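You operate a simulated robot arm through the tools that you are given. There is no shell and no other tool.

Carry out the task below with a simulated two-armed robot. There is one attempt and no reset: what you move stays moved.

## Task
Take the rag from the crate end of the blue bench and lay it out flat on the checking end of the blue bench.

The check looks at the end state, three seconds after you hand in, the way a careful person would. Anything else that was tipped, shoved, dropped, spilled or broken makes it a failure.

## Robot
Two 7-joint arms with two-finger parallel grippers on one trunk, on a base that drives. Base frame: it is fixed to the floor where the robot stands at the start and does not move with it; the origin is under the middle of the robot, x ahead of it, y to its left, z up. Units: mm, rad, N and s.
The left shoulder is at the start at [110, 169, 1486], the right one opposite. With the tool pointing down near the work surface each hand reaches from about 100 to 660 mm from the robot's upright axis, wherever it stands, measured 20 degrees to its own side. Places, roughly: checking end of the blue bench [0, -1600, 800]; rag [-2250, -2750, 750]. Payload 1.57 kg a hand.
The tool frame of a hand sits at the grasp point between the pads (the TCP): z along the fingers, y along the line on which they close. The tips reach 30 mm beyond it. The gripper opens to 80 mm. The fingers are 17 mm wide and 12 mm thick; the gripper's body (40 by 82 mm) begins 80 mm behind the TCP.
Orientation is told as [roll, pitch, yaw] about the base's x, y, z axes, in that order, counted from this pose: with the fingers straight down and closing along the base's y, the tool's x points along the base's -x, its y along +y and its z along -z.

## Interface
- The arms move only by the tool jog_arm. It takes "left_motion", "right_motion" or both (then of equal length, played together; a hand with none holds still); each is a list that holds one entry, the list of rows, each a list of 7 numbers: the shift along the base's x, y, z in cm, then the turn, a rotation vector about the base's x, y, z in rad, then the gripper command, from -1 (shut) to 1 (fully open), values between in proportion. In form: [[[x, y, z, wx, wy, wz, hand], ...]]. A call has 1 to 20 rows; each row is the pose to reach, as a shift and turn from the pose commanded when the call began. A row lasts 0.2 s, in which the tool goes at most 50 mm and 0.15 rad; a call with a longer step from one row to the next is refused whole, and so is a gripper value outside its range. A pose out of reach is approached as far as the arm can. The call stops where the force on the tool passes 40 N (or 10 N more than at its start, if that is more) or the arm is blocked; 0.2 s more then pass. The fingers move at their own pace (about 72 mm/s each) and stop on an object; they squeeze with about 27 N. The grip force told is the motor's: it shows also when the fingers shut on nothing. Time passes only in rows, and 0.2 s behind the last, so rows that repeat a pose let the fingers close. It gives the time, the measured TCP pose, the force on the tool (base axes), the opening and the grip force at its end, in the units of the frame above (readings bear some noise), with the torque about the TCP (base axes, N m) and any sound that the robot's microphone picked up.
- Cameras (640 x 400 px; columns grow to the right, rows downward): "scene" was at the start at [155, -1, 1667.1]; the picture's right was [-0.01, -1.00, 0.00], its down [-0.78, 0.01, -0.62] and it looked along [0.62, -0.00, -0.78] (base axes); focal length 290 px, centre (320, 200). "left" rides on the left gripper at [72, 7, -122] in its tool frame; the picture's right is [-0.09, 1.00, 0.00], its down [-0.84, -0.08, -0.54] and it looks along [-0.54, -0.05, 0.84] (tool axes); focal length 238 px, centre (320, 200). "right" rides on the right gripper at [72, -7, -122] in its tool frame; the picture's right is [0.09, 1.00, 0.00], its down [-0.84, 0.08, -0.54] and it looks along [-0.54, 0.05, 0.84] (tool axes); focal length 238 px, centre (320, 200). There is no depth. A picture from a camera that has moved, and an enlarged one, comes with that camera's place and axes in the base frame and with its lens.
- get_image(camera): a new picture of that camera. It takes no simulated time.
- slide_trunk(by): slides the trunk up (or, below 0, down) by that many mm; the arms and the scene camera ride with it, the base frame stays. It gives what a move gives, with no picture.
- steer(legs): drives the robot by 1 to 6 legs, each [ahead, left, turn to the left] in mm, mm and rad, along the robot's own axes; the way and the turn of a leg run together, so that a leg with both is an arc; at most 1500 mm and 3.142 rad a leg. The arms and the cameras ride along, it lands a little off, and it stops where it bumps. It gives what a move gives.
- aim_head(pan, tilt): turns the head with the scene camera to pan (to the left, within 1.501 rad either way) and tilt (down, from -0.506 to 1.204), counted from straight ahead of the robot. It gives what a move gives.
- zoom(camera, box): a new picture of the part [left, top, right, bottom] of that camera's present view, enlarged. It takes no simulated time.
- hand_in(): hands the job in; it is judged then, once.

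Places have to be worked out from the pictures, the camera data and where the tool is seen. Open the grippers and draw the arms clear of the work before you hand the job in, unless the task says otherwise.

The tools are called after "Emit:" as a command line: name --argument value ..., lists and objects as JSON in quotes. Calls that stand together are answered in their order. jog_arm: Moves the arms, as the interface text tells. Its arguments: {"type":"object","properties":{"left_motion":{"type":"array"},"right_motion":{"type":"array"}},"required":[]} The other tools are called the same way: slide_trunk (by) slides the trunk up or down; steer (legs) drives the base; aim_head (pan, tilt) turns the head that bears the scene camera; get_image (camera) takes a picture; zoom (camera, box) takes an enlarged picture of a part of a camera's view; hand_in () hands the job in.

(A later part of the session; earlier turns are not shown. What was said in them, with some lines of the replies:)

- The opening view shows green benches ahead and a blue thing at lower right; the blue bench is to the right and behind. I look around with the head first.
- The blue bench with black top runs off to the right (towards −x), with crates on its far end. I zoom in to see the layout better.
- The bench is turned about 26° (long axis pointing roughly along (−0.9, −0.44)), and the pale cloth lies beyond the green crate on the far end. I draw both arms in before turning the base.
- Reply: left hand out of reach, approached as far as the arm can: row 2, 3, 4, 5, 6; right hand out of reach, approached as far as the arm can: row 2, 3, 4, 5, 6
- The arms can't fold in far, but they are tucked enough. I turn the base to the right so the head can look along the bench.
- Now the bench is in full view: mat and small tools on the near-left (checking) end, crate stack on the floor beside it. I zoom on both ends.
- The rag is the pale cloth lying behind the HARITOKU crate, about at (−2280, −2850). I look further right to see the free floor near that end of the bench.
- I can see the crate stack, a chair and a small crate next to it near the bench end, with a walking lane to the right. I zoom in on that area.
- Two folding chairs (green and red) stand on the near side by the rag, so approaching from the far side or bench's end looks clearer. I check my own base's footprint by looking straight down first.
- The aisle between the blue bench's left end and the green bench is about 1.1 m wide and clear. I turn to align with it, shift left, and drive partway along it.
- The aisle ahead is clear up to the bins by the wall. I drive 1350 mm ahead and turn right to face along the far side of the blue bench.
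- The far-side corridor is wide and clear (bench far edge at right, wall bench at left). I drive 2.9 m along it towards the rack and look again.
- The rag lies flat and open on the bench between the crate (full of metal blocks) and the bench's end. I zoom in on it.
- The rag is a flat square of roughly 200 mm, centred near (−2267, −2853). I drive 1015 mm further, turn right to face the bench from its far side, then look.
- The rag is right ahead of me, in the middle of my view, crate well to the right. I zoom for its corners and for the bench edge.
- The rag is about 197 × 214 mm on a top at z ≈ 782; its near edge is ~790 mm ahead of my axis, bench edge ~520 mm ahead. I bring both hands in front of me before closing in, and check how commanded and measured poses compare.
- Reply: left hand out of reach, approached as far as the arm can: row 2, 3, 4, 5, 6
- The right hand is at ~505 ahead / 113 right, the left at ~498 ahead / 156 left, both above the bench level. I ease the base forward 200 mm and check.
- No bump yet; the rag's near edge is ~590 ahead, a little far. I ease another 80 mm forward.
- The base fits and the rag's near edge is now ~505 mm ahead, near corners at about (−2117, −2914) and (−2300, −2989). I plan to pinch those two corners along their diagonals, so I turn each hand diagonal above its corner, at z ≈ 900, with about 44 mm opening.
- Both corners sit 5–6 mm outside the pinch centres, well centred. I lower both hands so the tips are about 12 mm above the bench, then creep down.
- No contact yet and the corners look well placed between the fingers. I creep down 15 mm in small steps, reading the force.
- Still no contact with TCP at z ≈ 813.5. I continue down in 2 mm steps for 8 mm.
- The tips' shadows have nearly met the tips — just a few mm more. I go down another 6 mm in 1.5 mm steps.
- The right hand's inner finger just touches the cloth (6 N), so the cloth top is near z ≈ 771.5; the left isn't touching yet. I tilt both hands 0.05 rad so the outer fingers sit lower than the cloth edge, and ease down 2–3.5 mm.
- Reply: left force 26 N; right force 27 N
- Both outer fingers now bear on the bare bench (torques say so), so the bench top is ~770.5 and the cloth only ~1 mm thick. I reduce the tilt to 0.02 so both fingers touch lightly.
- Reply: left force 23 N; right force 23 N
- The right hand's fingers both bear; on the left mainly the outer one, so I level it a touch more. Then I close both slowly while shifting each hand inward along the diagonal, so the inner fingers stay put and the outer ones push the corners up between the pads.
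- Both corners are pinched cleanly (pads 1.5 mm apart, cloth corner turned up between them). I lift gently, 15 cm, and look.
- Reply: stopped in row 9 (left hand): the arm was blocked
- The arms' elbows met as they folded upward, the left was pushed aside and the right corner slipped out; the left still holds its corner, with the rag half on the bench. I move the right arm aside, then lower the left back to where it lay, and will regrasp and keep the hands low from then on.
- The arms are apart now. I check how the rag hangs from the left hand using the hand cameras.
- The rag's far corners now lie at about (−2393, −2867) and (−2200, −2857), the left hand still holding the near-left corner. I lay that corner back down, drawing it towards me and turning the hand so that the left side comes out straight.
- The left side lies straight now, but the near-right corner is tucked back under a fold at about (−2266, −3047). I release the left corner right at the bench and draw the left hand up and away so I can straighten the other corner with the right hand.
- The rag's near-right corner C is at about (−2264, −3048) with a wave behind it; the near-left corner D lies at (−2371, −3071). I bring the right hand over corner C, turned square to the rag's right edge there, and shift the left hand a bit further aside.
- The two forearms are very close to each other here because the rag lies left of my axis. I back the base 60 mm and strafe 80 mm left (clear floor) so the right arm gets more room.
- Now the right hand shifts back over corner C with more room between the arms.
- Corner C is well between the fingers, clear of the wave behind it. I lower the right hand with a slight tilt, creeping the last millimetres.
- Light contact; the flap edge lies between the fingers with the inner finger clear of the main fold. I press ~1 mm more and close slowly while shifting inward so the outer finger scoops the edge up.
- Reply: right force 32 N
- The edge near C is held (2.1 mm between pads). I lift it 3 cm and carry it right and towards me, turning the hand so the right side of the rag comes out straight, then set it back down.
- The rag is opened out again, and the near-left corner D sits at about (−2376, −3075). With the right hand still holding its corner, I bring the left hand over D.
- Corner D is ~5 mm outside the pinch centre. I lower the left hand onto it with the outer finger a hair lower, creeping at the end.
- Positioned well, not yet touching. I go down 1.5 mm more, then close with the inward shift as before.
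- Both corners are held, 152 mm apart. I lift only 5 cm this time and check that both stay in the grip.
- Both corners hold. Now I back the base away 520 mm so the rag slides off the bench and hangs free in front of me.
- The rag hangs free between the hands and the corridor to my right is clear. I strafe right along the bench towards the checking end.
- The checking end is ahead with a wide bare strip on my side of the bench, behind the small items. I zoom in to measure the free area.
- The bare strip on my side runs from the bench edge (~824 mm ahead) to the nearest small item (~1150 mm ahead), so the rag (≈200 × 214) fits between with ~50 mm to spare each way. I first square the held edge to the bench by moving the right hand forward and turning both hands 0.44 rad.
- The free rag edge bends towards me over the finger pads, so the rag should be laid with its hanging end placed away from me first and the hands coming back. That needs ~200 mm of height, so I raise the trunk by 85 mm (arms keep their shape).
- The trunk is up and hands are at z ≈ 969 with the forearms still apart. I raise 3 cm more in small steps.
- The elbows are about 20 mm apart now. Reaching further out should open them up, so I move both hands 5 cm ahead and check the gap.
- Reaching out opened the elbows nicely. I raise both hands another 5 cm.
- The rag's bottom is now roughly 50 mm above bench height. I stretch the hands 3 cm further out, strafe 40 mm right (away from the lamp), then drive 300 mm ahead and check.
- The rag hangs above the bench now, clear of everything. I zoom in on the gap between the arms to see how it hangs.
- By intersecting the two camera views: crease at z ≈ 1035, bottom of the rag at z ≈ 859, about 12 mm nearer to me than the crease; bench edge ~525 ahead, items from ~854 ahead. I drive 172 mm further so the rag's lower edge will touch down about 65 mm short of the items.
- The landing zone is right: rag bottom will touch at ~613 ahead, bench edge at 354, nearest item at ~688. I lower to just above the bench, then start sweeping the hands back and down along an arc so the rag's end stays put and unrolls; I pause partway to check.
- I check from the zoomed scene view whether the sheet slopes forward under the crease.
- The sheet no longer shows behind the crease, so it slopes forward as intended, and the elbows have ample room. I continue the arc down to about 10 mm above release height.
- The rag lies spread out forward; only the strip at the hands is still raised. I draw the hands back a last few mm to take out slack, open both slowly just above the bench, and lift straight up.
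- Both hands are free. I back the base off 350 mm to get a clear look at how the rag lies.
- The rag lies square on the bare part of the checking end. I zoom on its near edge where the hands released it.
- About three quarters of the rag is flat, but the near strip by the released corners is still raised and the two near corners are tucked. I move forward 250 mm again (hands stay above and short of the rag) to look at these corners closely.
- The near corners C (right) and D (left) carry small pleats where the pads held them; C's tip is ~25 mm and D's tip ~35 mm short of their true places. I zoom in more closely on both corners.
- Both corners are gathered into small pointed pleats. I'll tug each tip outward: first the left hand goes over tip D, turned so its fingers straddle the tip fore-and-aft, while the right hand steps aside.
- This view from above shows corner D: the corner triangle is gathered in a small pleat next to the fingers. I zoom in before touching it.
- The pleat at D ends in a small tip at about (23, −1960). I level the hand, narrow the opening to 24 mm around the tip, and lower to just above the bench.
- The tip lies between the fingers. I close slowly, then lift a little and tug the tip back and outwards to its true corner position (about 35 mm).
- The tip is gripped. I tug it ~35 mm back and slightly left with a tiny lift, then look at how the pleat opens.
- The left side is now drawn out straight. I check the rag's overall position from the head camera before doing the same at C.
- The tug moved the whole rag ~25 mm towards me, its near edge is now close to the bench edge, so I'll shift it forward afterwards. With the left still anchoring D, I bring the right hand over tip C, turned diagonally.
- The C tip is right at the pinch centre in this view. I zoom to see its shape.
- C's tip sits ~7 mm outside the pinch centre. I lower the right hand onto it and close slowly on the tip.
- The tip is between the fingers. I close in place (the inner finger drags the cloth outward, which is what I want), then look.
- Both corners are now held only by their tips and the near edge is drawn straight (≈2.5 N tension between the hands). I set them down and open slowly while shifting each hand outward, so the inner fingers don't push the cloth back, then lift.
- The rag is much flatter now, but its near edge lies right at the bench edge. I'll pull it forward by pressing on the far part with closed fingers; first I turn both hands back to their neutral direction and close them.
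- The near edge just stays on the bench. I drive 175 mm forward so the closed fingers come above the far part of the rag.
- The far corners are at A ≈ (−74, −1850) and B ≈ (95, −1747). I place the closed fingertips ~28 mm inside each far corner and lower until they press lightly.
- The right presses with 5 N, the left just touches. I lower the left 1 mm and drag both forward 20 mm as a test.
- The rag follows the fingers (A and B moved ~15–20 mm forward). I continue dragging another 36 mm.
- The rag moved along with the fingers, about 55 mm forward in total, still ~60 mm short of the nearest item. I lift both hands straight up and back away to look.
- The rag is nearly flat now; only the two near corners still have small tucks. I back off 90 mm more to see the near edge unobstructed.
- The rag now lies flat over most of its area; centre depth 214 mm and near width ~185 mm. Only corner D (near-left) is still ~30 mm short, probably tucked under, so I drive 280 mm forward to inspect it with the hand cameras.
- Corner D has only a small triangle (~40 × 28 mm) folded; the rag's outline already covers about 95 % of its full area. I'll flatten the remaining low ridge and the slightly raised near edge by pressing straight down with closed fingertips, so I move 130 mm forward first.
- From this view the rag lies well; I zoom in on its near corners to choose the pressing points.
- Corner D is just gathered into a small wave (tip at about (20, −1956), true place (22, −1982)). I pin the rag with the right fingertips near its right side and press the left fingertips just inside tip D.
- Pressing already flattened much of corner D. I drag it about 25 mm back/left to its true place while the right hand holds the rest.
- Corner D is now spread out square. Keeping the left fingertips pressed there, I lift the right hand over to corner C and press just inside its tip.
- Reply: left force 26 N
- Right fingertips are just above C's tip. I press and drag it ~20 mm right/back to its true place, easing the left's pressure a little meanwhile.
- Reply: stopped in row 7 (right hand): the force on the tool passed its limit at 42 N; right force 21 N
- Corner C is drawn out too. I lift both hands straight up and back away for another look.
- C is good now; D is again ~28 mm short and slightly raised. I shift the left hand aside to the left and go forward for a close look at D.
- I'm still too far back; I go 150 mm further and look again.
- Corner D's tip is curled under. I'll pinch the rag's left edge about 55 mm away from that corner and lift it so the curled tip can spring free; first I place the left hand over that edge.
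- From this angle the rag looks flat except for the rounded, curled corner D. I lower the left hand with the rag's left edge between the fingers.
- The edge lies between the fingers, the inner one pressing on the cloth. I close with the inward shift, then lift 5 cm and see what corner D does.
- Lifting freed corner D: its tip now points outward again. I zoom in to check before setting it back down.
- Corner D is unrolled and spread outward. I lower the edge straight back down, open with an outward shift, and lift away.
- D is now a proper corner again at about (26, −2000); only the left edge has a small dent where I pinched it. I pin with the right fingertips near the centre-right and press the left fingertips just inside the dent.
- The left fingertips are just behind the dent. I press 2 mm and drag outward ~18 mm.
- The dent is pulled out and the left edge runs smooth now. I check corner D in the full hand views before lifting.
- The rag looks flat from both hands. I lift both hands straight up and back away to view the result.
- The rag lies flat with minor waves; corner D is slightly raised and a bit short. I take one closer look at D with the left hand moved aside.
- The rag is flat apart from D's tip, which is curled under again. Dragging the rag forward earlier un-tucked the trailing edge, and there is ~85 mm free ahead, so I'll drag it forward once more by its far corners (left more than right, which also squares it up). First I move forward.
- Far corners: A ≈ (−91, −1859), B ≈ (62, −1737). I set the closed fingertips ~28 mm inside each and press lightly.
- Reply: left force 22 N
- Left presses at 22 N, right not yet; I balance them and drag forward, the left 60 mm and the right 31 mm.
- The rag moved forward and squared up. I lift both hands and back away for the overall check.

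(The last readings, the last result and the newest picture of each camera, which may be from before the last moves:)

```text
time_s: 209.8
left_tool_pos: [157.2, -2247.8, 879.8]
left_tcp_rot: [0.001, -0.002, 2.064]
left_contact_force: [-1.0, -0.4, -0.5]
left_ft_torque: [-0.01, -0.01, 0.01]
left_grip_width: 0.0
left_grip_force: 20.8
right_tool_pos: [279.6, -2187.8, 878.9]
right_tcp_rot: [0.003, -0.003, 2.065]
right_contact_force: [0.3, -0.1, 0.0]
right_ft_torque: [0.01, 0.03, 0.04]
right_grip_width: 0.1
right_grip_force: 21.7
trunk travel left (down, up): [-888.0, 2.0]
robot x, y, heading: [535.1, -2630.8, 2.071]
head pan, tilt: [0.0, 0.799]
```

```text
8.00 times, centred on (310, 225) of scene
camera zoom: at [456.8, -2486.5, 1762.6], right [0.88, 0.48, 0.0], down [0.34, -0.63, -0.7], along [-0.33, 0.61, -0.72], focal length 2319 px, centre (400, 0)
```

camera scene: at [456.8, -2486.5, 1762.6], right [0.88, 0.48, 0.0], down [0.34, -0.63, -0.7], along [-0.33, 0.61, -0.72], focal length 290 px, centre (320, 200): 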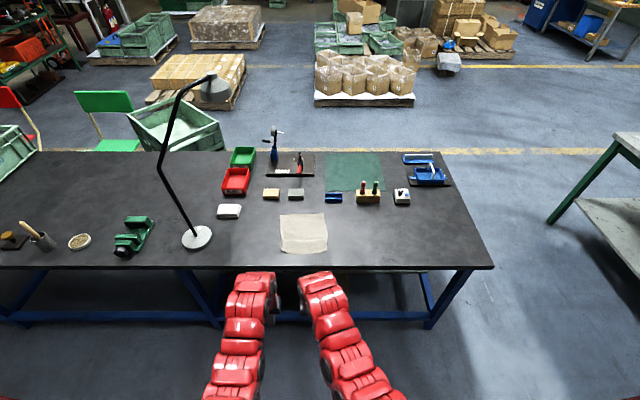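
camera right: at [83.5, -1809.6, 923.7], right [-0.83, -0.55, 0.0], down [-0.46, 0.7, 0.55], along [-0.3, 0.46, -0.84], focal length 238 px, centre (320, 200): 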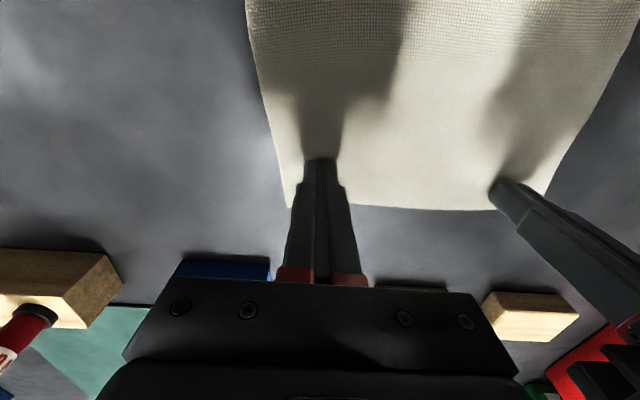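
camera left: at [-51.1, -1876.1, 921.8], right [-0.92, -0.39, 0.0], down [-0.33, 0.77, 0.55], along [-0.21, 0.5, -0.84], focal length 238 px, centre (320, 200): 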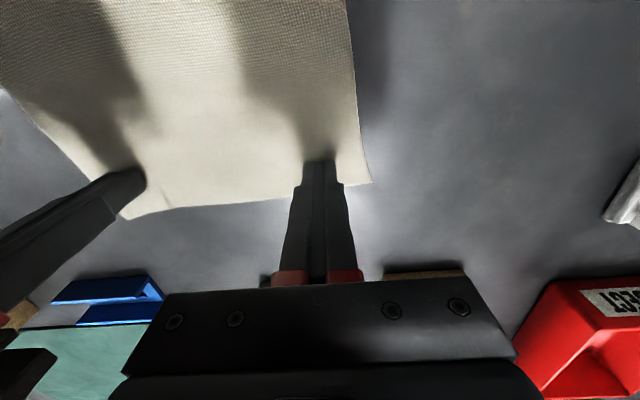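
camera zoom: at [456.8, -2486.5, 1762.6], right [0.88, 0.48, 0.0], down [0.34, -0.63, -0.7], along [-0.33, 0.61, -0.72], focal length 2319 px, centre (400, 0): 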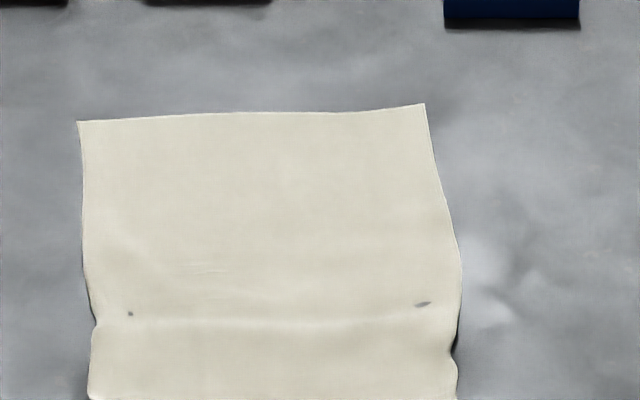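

The rag now lies square on the bare part of the checking end, fully on the bench (≈50 mm from the edge, ~85 mm from the nearest item), flat apart from a faint ridge and a slightly rounded near corner. I open both grippers, back away clear of the bench, and take a last look.

Emit:
steer --legs '[[-300, 0, 0]]'

Emit:
jog_arm --left_motion '[[[0, 0, 0, 0, 0, 0, 0], [0, 0, 0, 0, 0, 0, 1], [0, 0, 0, 0, 0, 0, 1], [0, 0, 0, 0, 0, 0, 1]]]' --right_motion '[[[0, 0, 0, 0, 0, 0, 0], [0, 0, 0, 0, 0, 0, 1], [0, 0, 0, 0, 0, 0, 1], [0, 0, 0, 0, 0, 0, 1]]]'

Emit:
aim_head --pan 0.0 --tilt 0.65

Emit:
get_image --camera "scene"

Emit:
zoom --camera "scene" --box '[250, 150, 390, 250]'

Emit:
zoom --camera "scene" --box '[280, 180, 340, 225]'

```text
time_s: 211.9
left_tool_pos: [301.8, -2509.9, 880.4]
left_tcp_rot: [-0.001, -0.002, 2.062]
left_contact_force: [1.3, 0.8, 0.0]
left_ft_torque: [-0.01, -0.02, 0.02]
left_grip_width: 0.0
left_grip_force: 20.9
right_tool_pos: [423.2, -2449.4, 879.8]
right_tcp_rot: [0.003, -0.001, 2.063]
right_contact_force: [0.1, 0.9, -0.2]
right_ft_torque: [0.02, -0.02, 0.02]
right_grip_width: 0.1
right_grip_force: 21.4
trunk travel left (down, up): [-888.0, 2.0]
robot x, y, heading: [676.1, -2887.7, 2.066]
head pan, tilt: [0.0, 0.799]
```

```text
time_s: 212.9
left_tool_pos: [301.3, -2509.4, 879.7]
left_tcp_rot: [0.001, -0.001, 2.061]
left_contact_force: [0.3, 0.4, -0.5]
left_ft_torque: [0.01, 0.02, -0.01]
left_grip_width: 80.0
left_grip_force: 0.1
right_tool_pos: [424.0, -2449.5, 878.7]
right_tcp_rot: [0.004, -0.005, 2.064]
right_contact_force: [0.4, 0.1, -0.4]
right_ft_torque: [0.01, 0.01, 0.02]
right_grip_width: 80.0
right_grip_force: 0.0
trunk travel left (down, up): [-888.0, 2.0]
robot x, y, heading: [678.8, -2894.4, 2.064]
head pan, tilt: [0.0, 0.799]
```

```text
time_s: 213.6
left_tool_pos: [300.9, -2509.4, 878.8]
left_tcp_rot: [-0.001, -0.003, 2.061]
left_contact_force: [0.3, 0.3, 0.9]
left_ft_torque: [0.01, 0.0, -0.04]
left_grip_width: 80.0
left_grip_force: 0.0
right_tool_pos: [424.0, -2450.8, 878.9]
right_tcp_rot: [0.002, -0.003, 2.062]
right_contact_force: [-0.4, 0.1, 0.3]
right_ft_torque: [-0.02, -0.03, 0.04]
right_grip_width: 80.3
right_grip_force: 0.1
trunk travel left (down, up): [-888.0, 2.0]
robot x, y, heading: [677.0, -2890.5, 2.069]
head pan, tilt: [0.0, 0.649]
```

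```text
taken
camera scene: at [597.3, -2744.6, 1775.2], right [0.88, 0.48, 0.0], down [0.29, -0.53, -0.8], along [-0.38, 0.7, -0.61], focal length 290 px, centre (320, 200)
```

scene: 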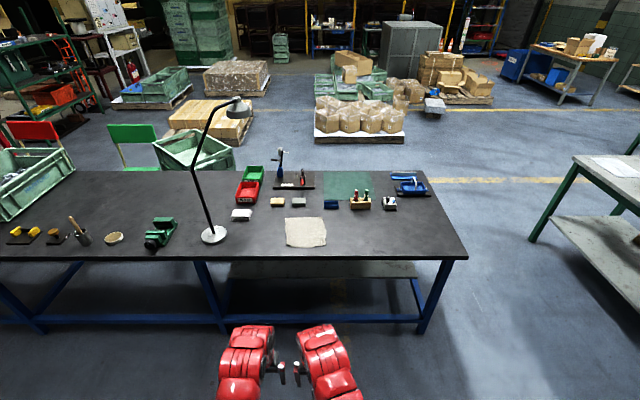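

```text
4.00 times, centred on (320, 200) of scene
camera zoom: at [597.3, -2744.6, 1775.2], right [0.88, 0.48, 0.0], down [0.29, -0.53, -0.8], along [-0.38, 0.7, -0.61], focal length 1160 px, centre (320, 200)
```

zoom: 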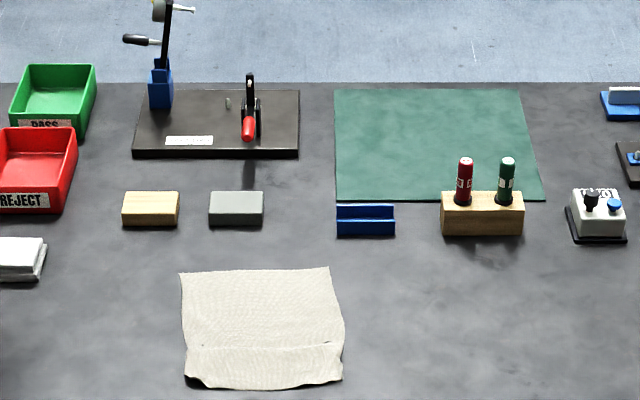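

```text
8.89 times, centred on (310, 202) of scene
camera zoom: at [597.3, -2744.6, 1775.2], right [0.88, 0.48, 0.0], down [0.29, -0.53, -0.8], along [-0.38, 0.7, -0.61], focal length 2577 px, centre (409, 178)
```

zoom: 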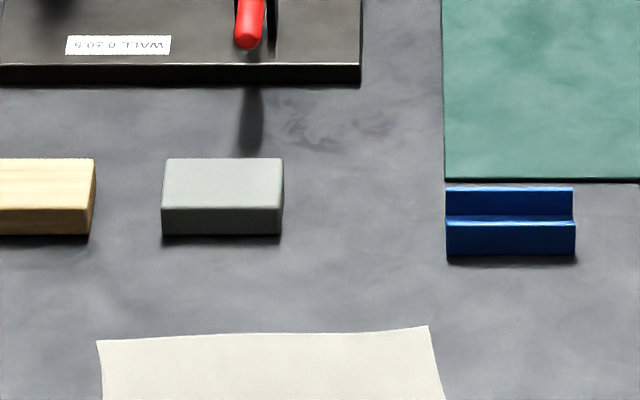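

The rag lies laid out on the checking end, all bench items (blocks, bracket, markers, stamp, trays, lamp, folded cloths) stand as before, the grippers are open and the arms are clear of the bench. I hand the job in.

Emit:
hand_in

```text
The job is handed in.
```

The rag is on the checking end of the blue bench, spread out and lying almost flat, and the job is handed in. I have no verdict from the check.

- **Position:** it lies square to the bench on the bare strip along the wall side. It is about 50 mm from the bench edge and about 85 mm from the nearest item.
- **Flatness:** by my estimate from the pictures, its outline covers about 95% of its full area. A faint ridge runs across it where the grippers held it. One corner, near-left as seen from the wall side, is slightly rounded and curled under by about 25 mm; I straightened it several times and it curled back.
- **Other items:** the small items, trays, lamp and folded cloths on the checking end look the same in the last picture as before. At the crate end, only the rag was handled, and I saw no sign of anything else moving there.
- **Grip slip:** on the first lift at the crate end my arms touched each other and one corner slipped out, so I laid the rag back down and picked it up again.

The grippers are open and the arms are clear of the bench.
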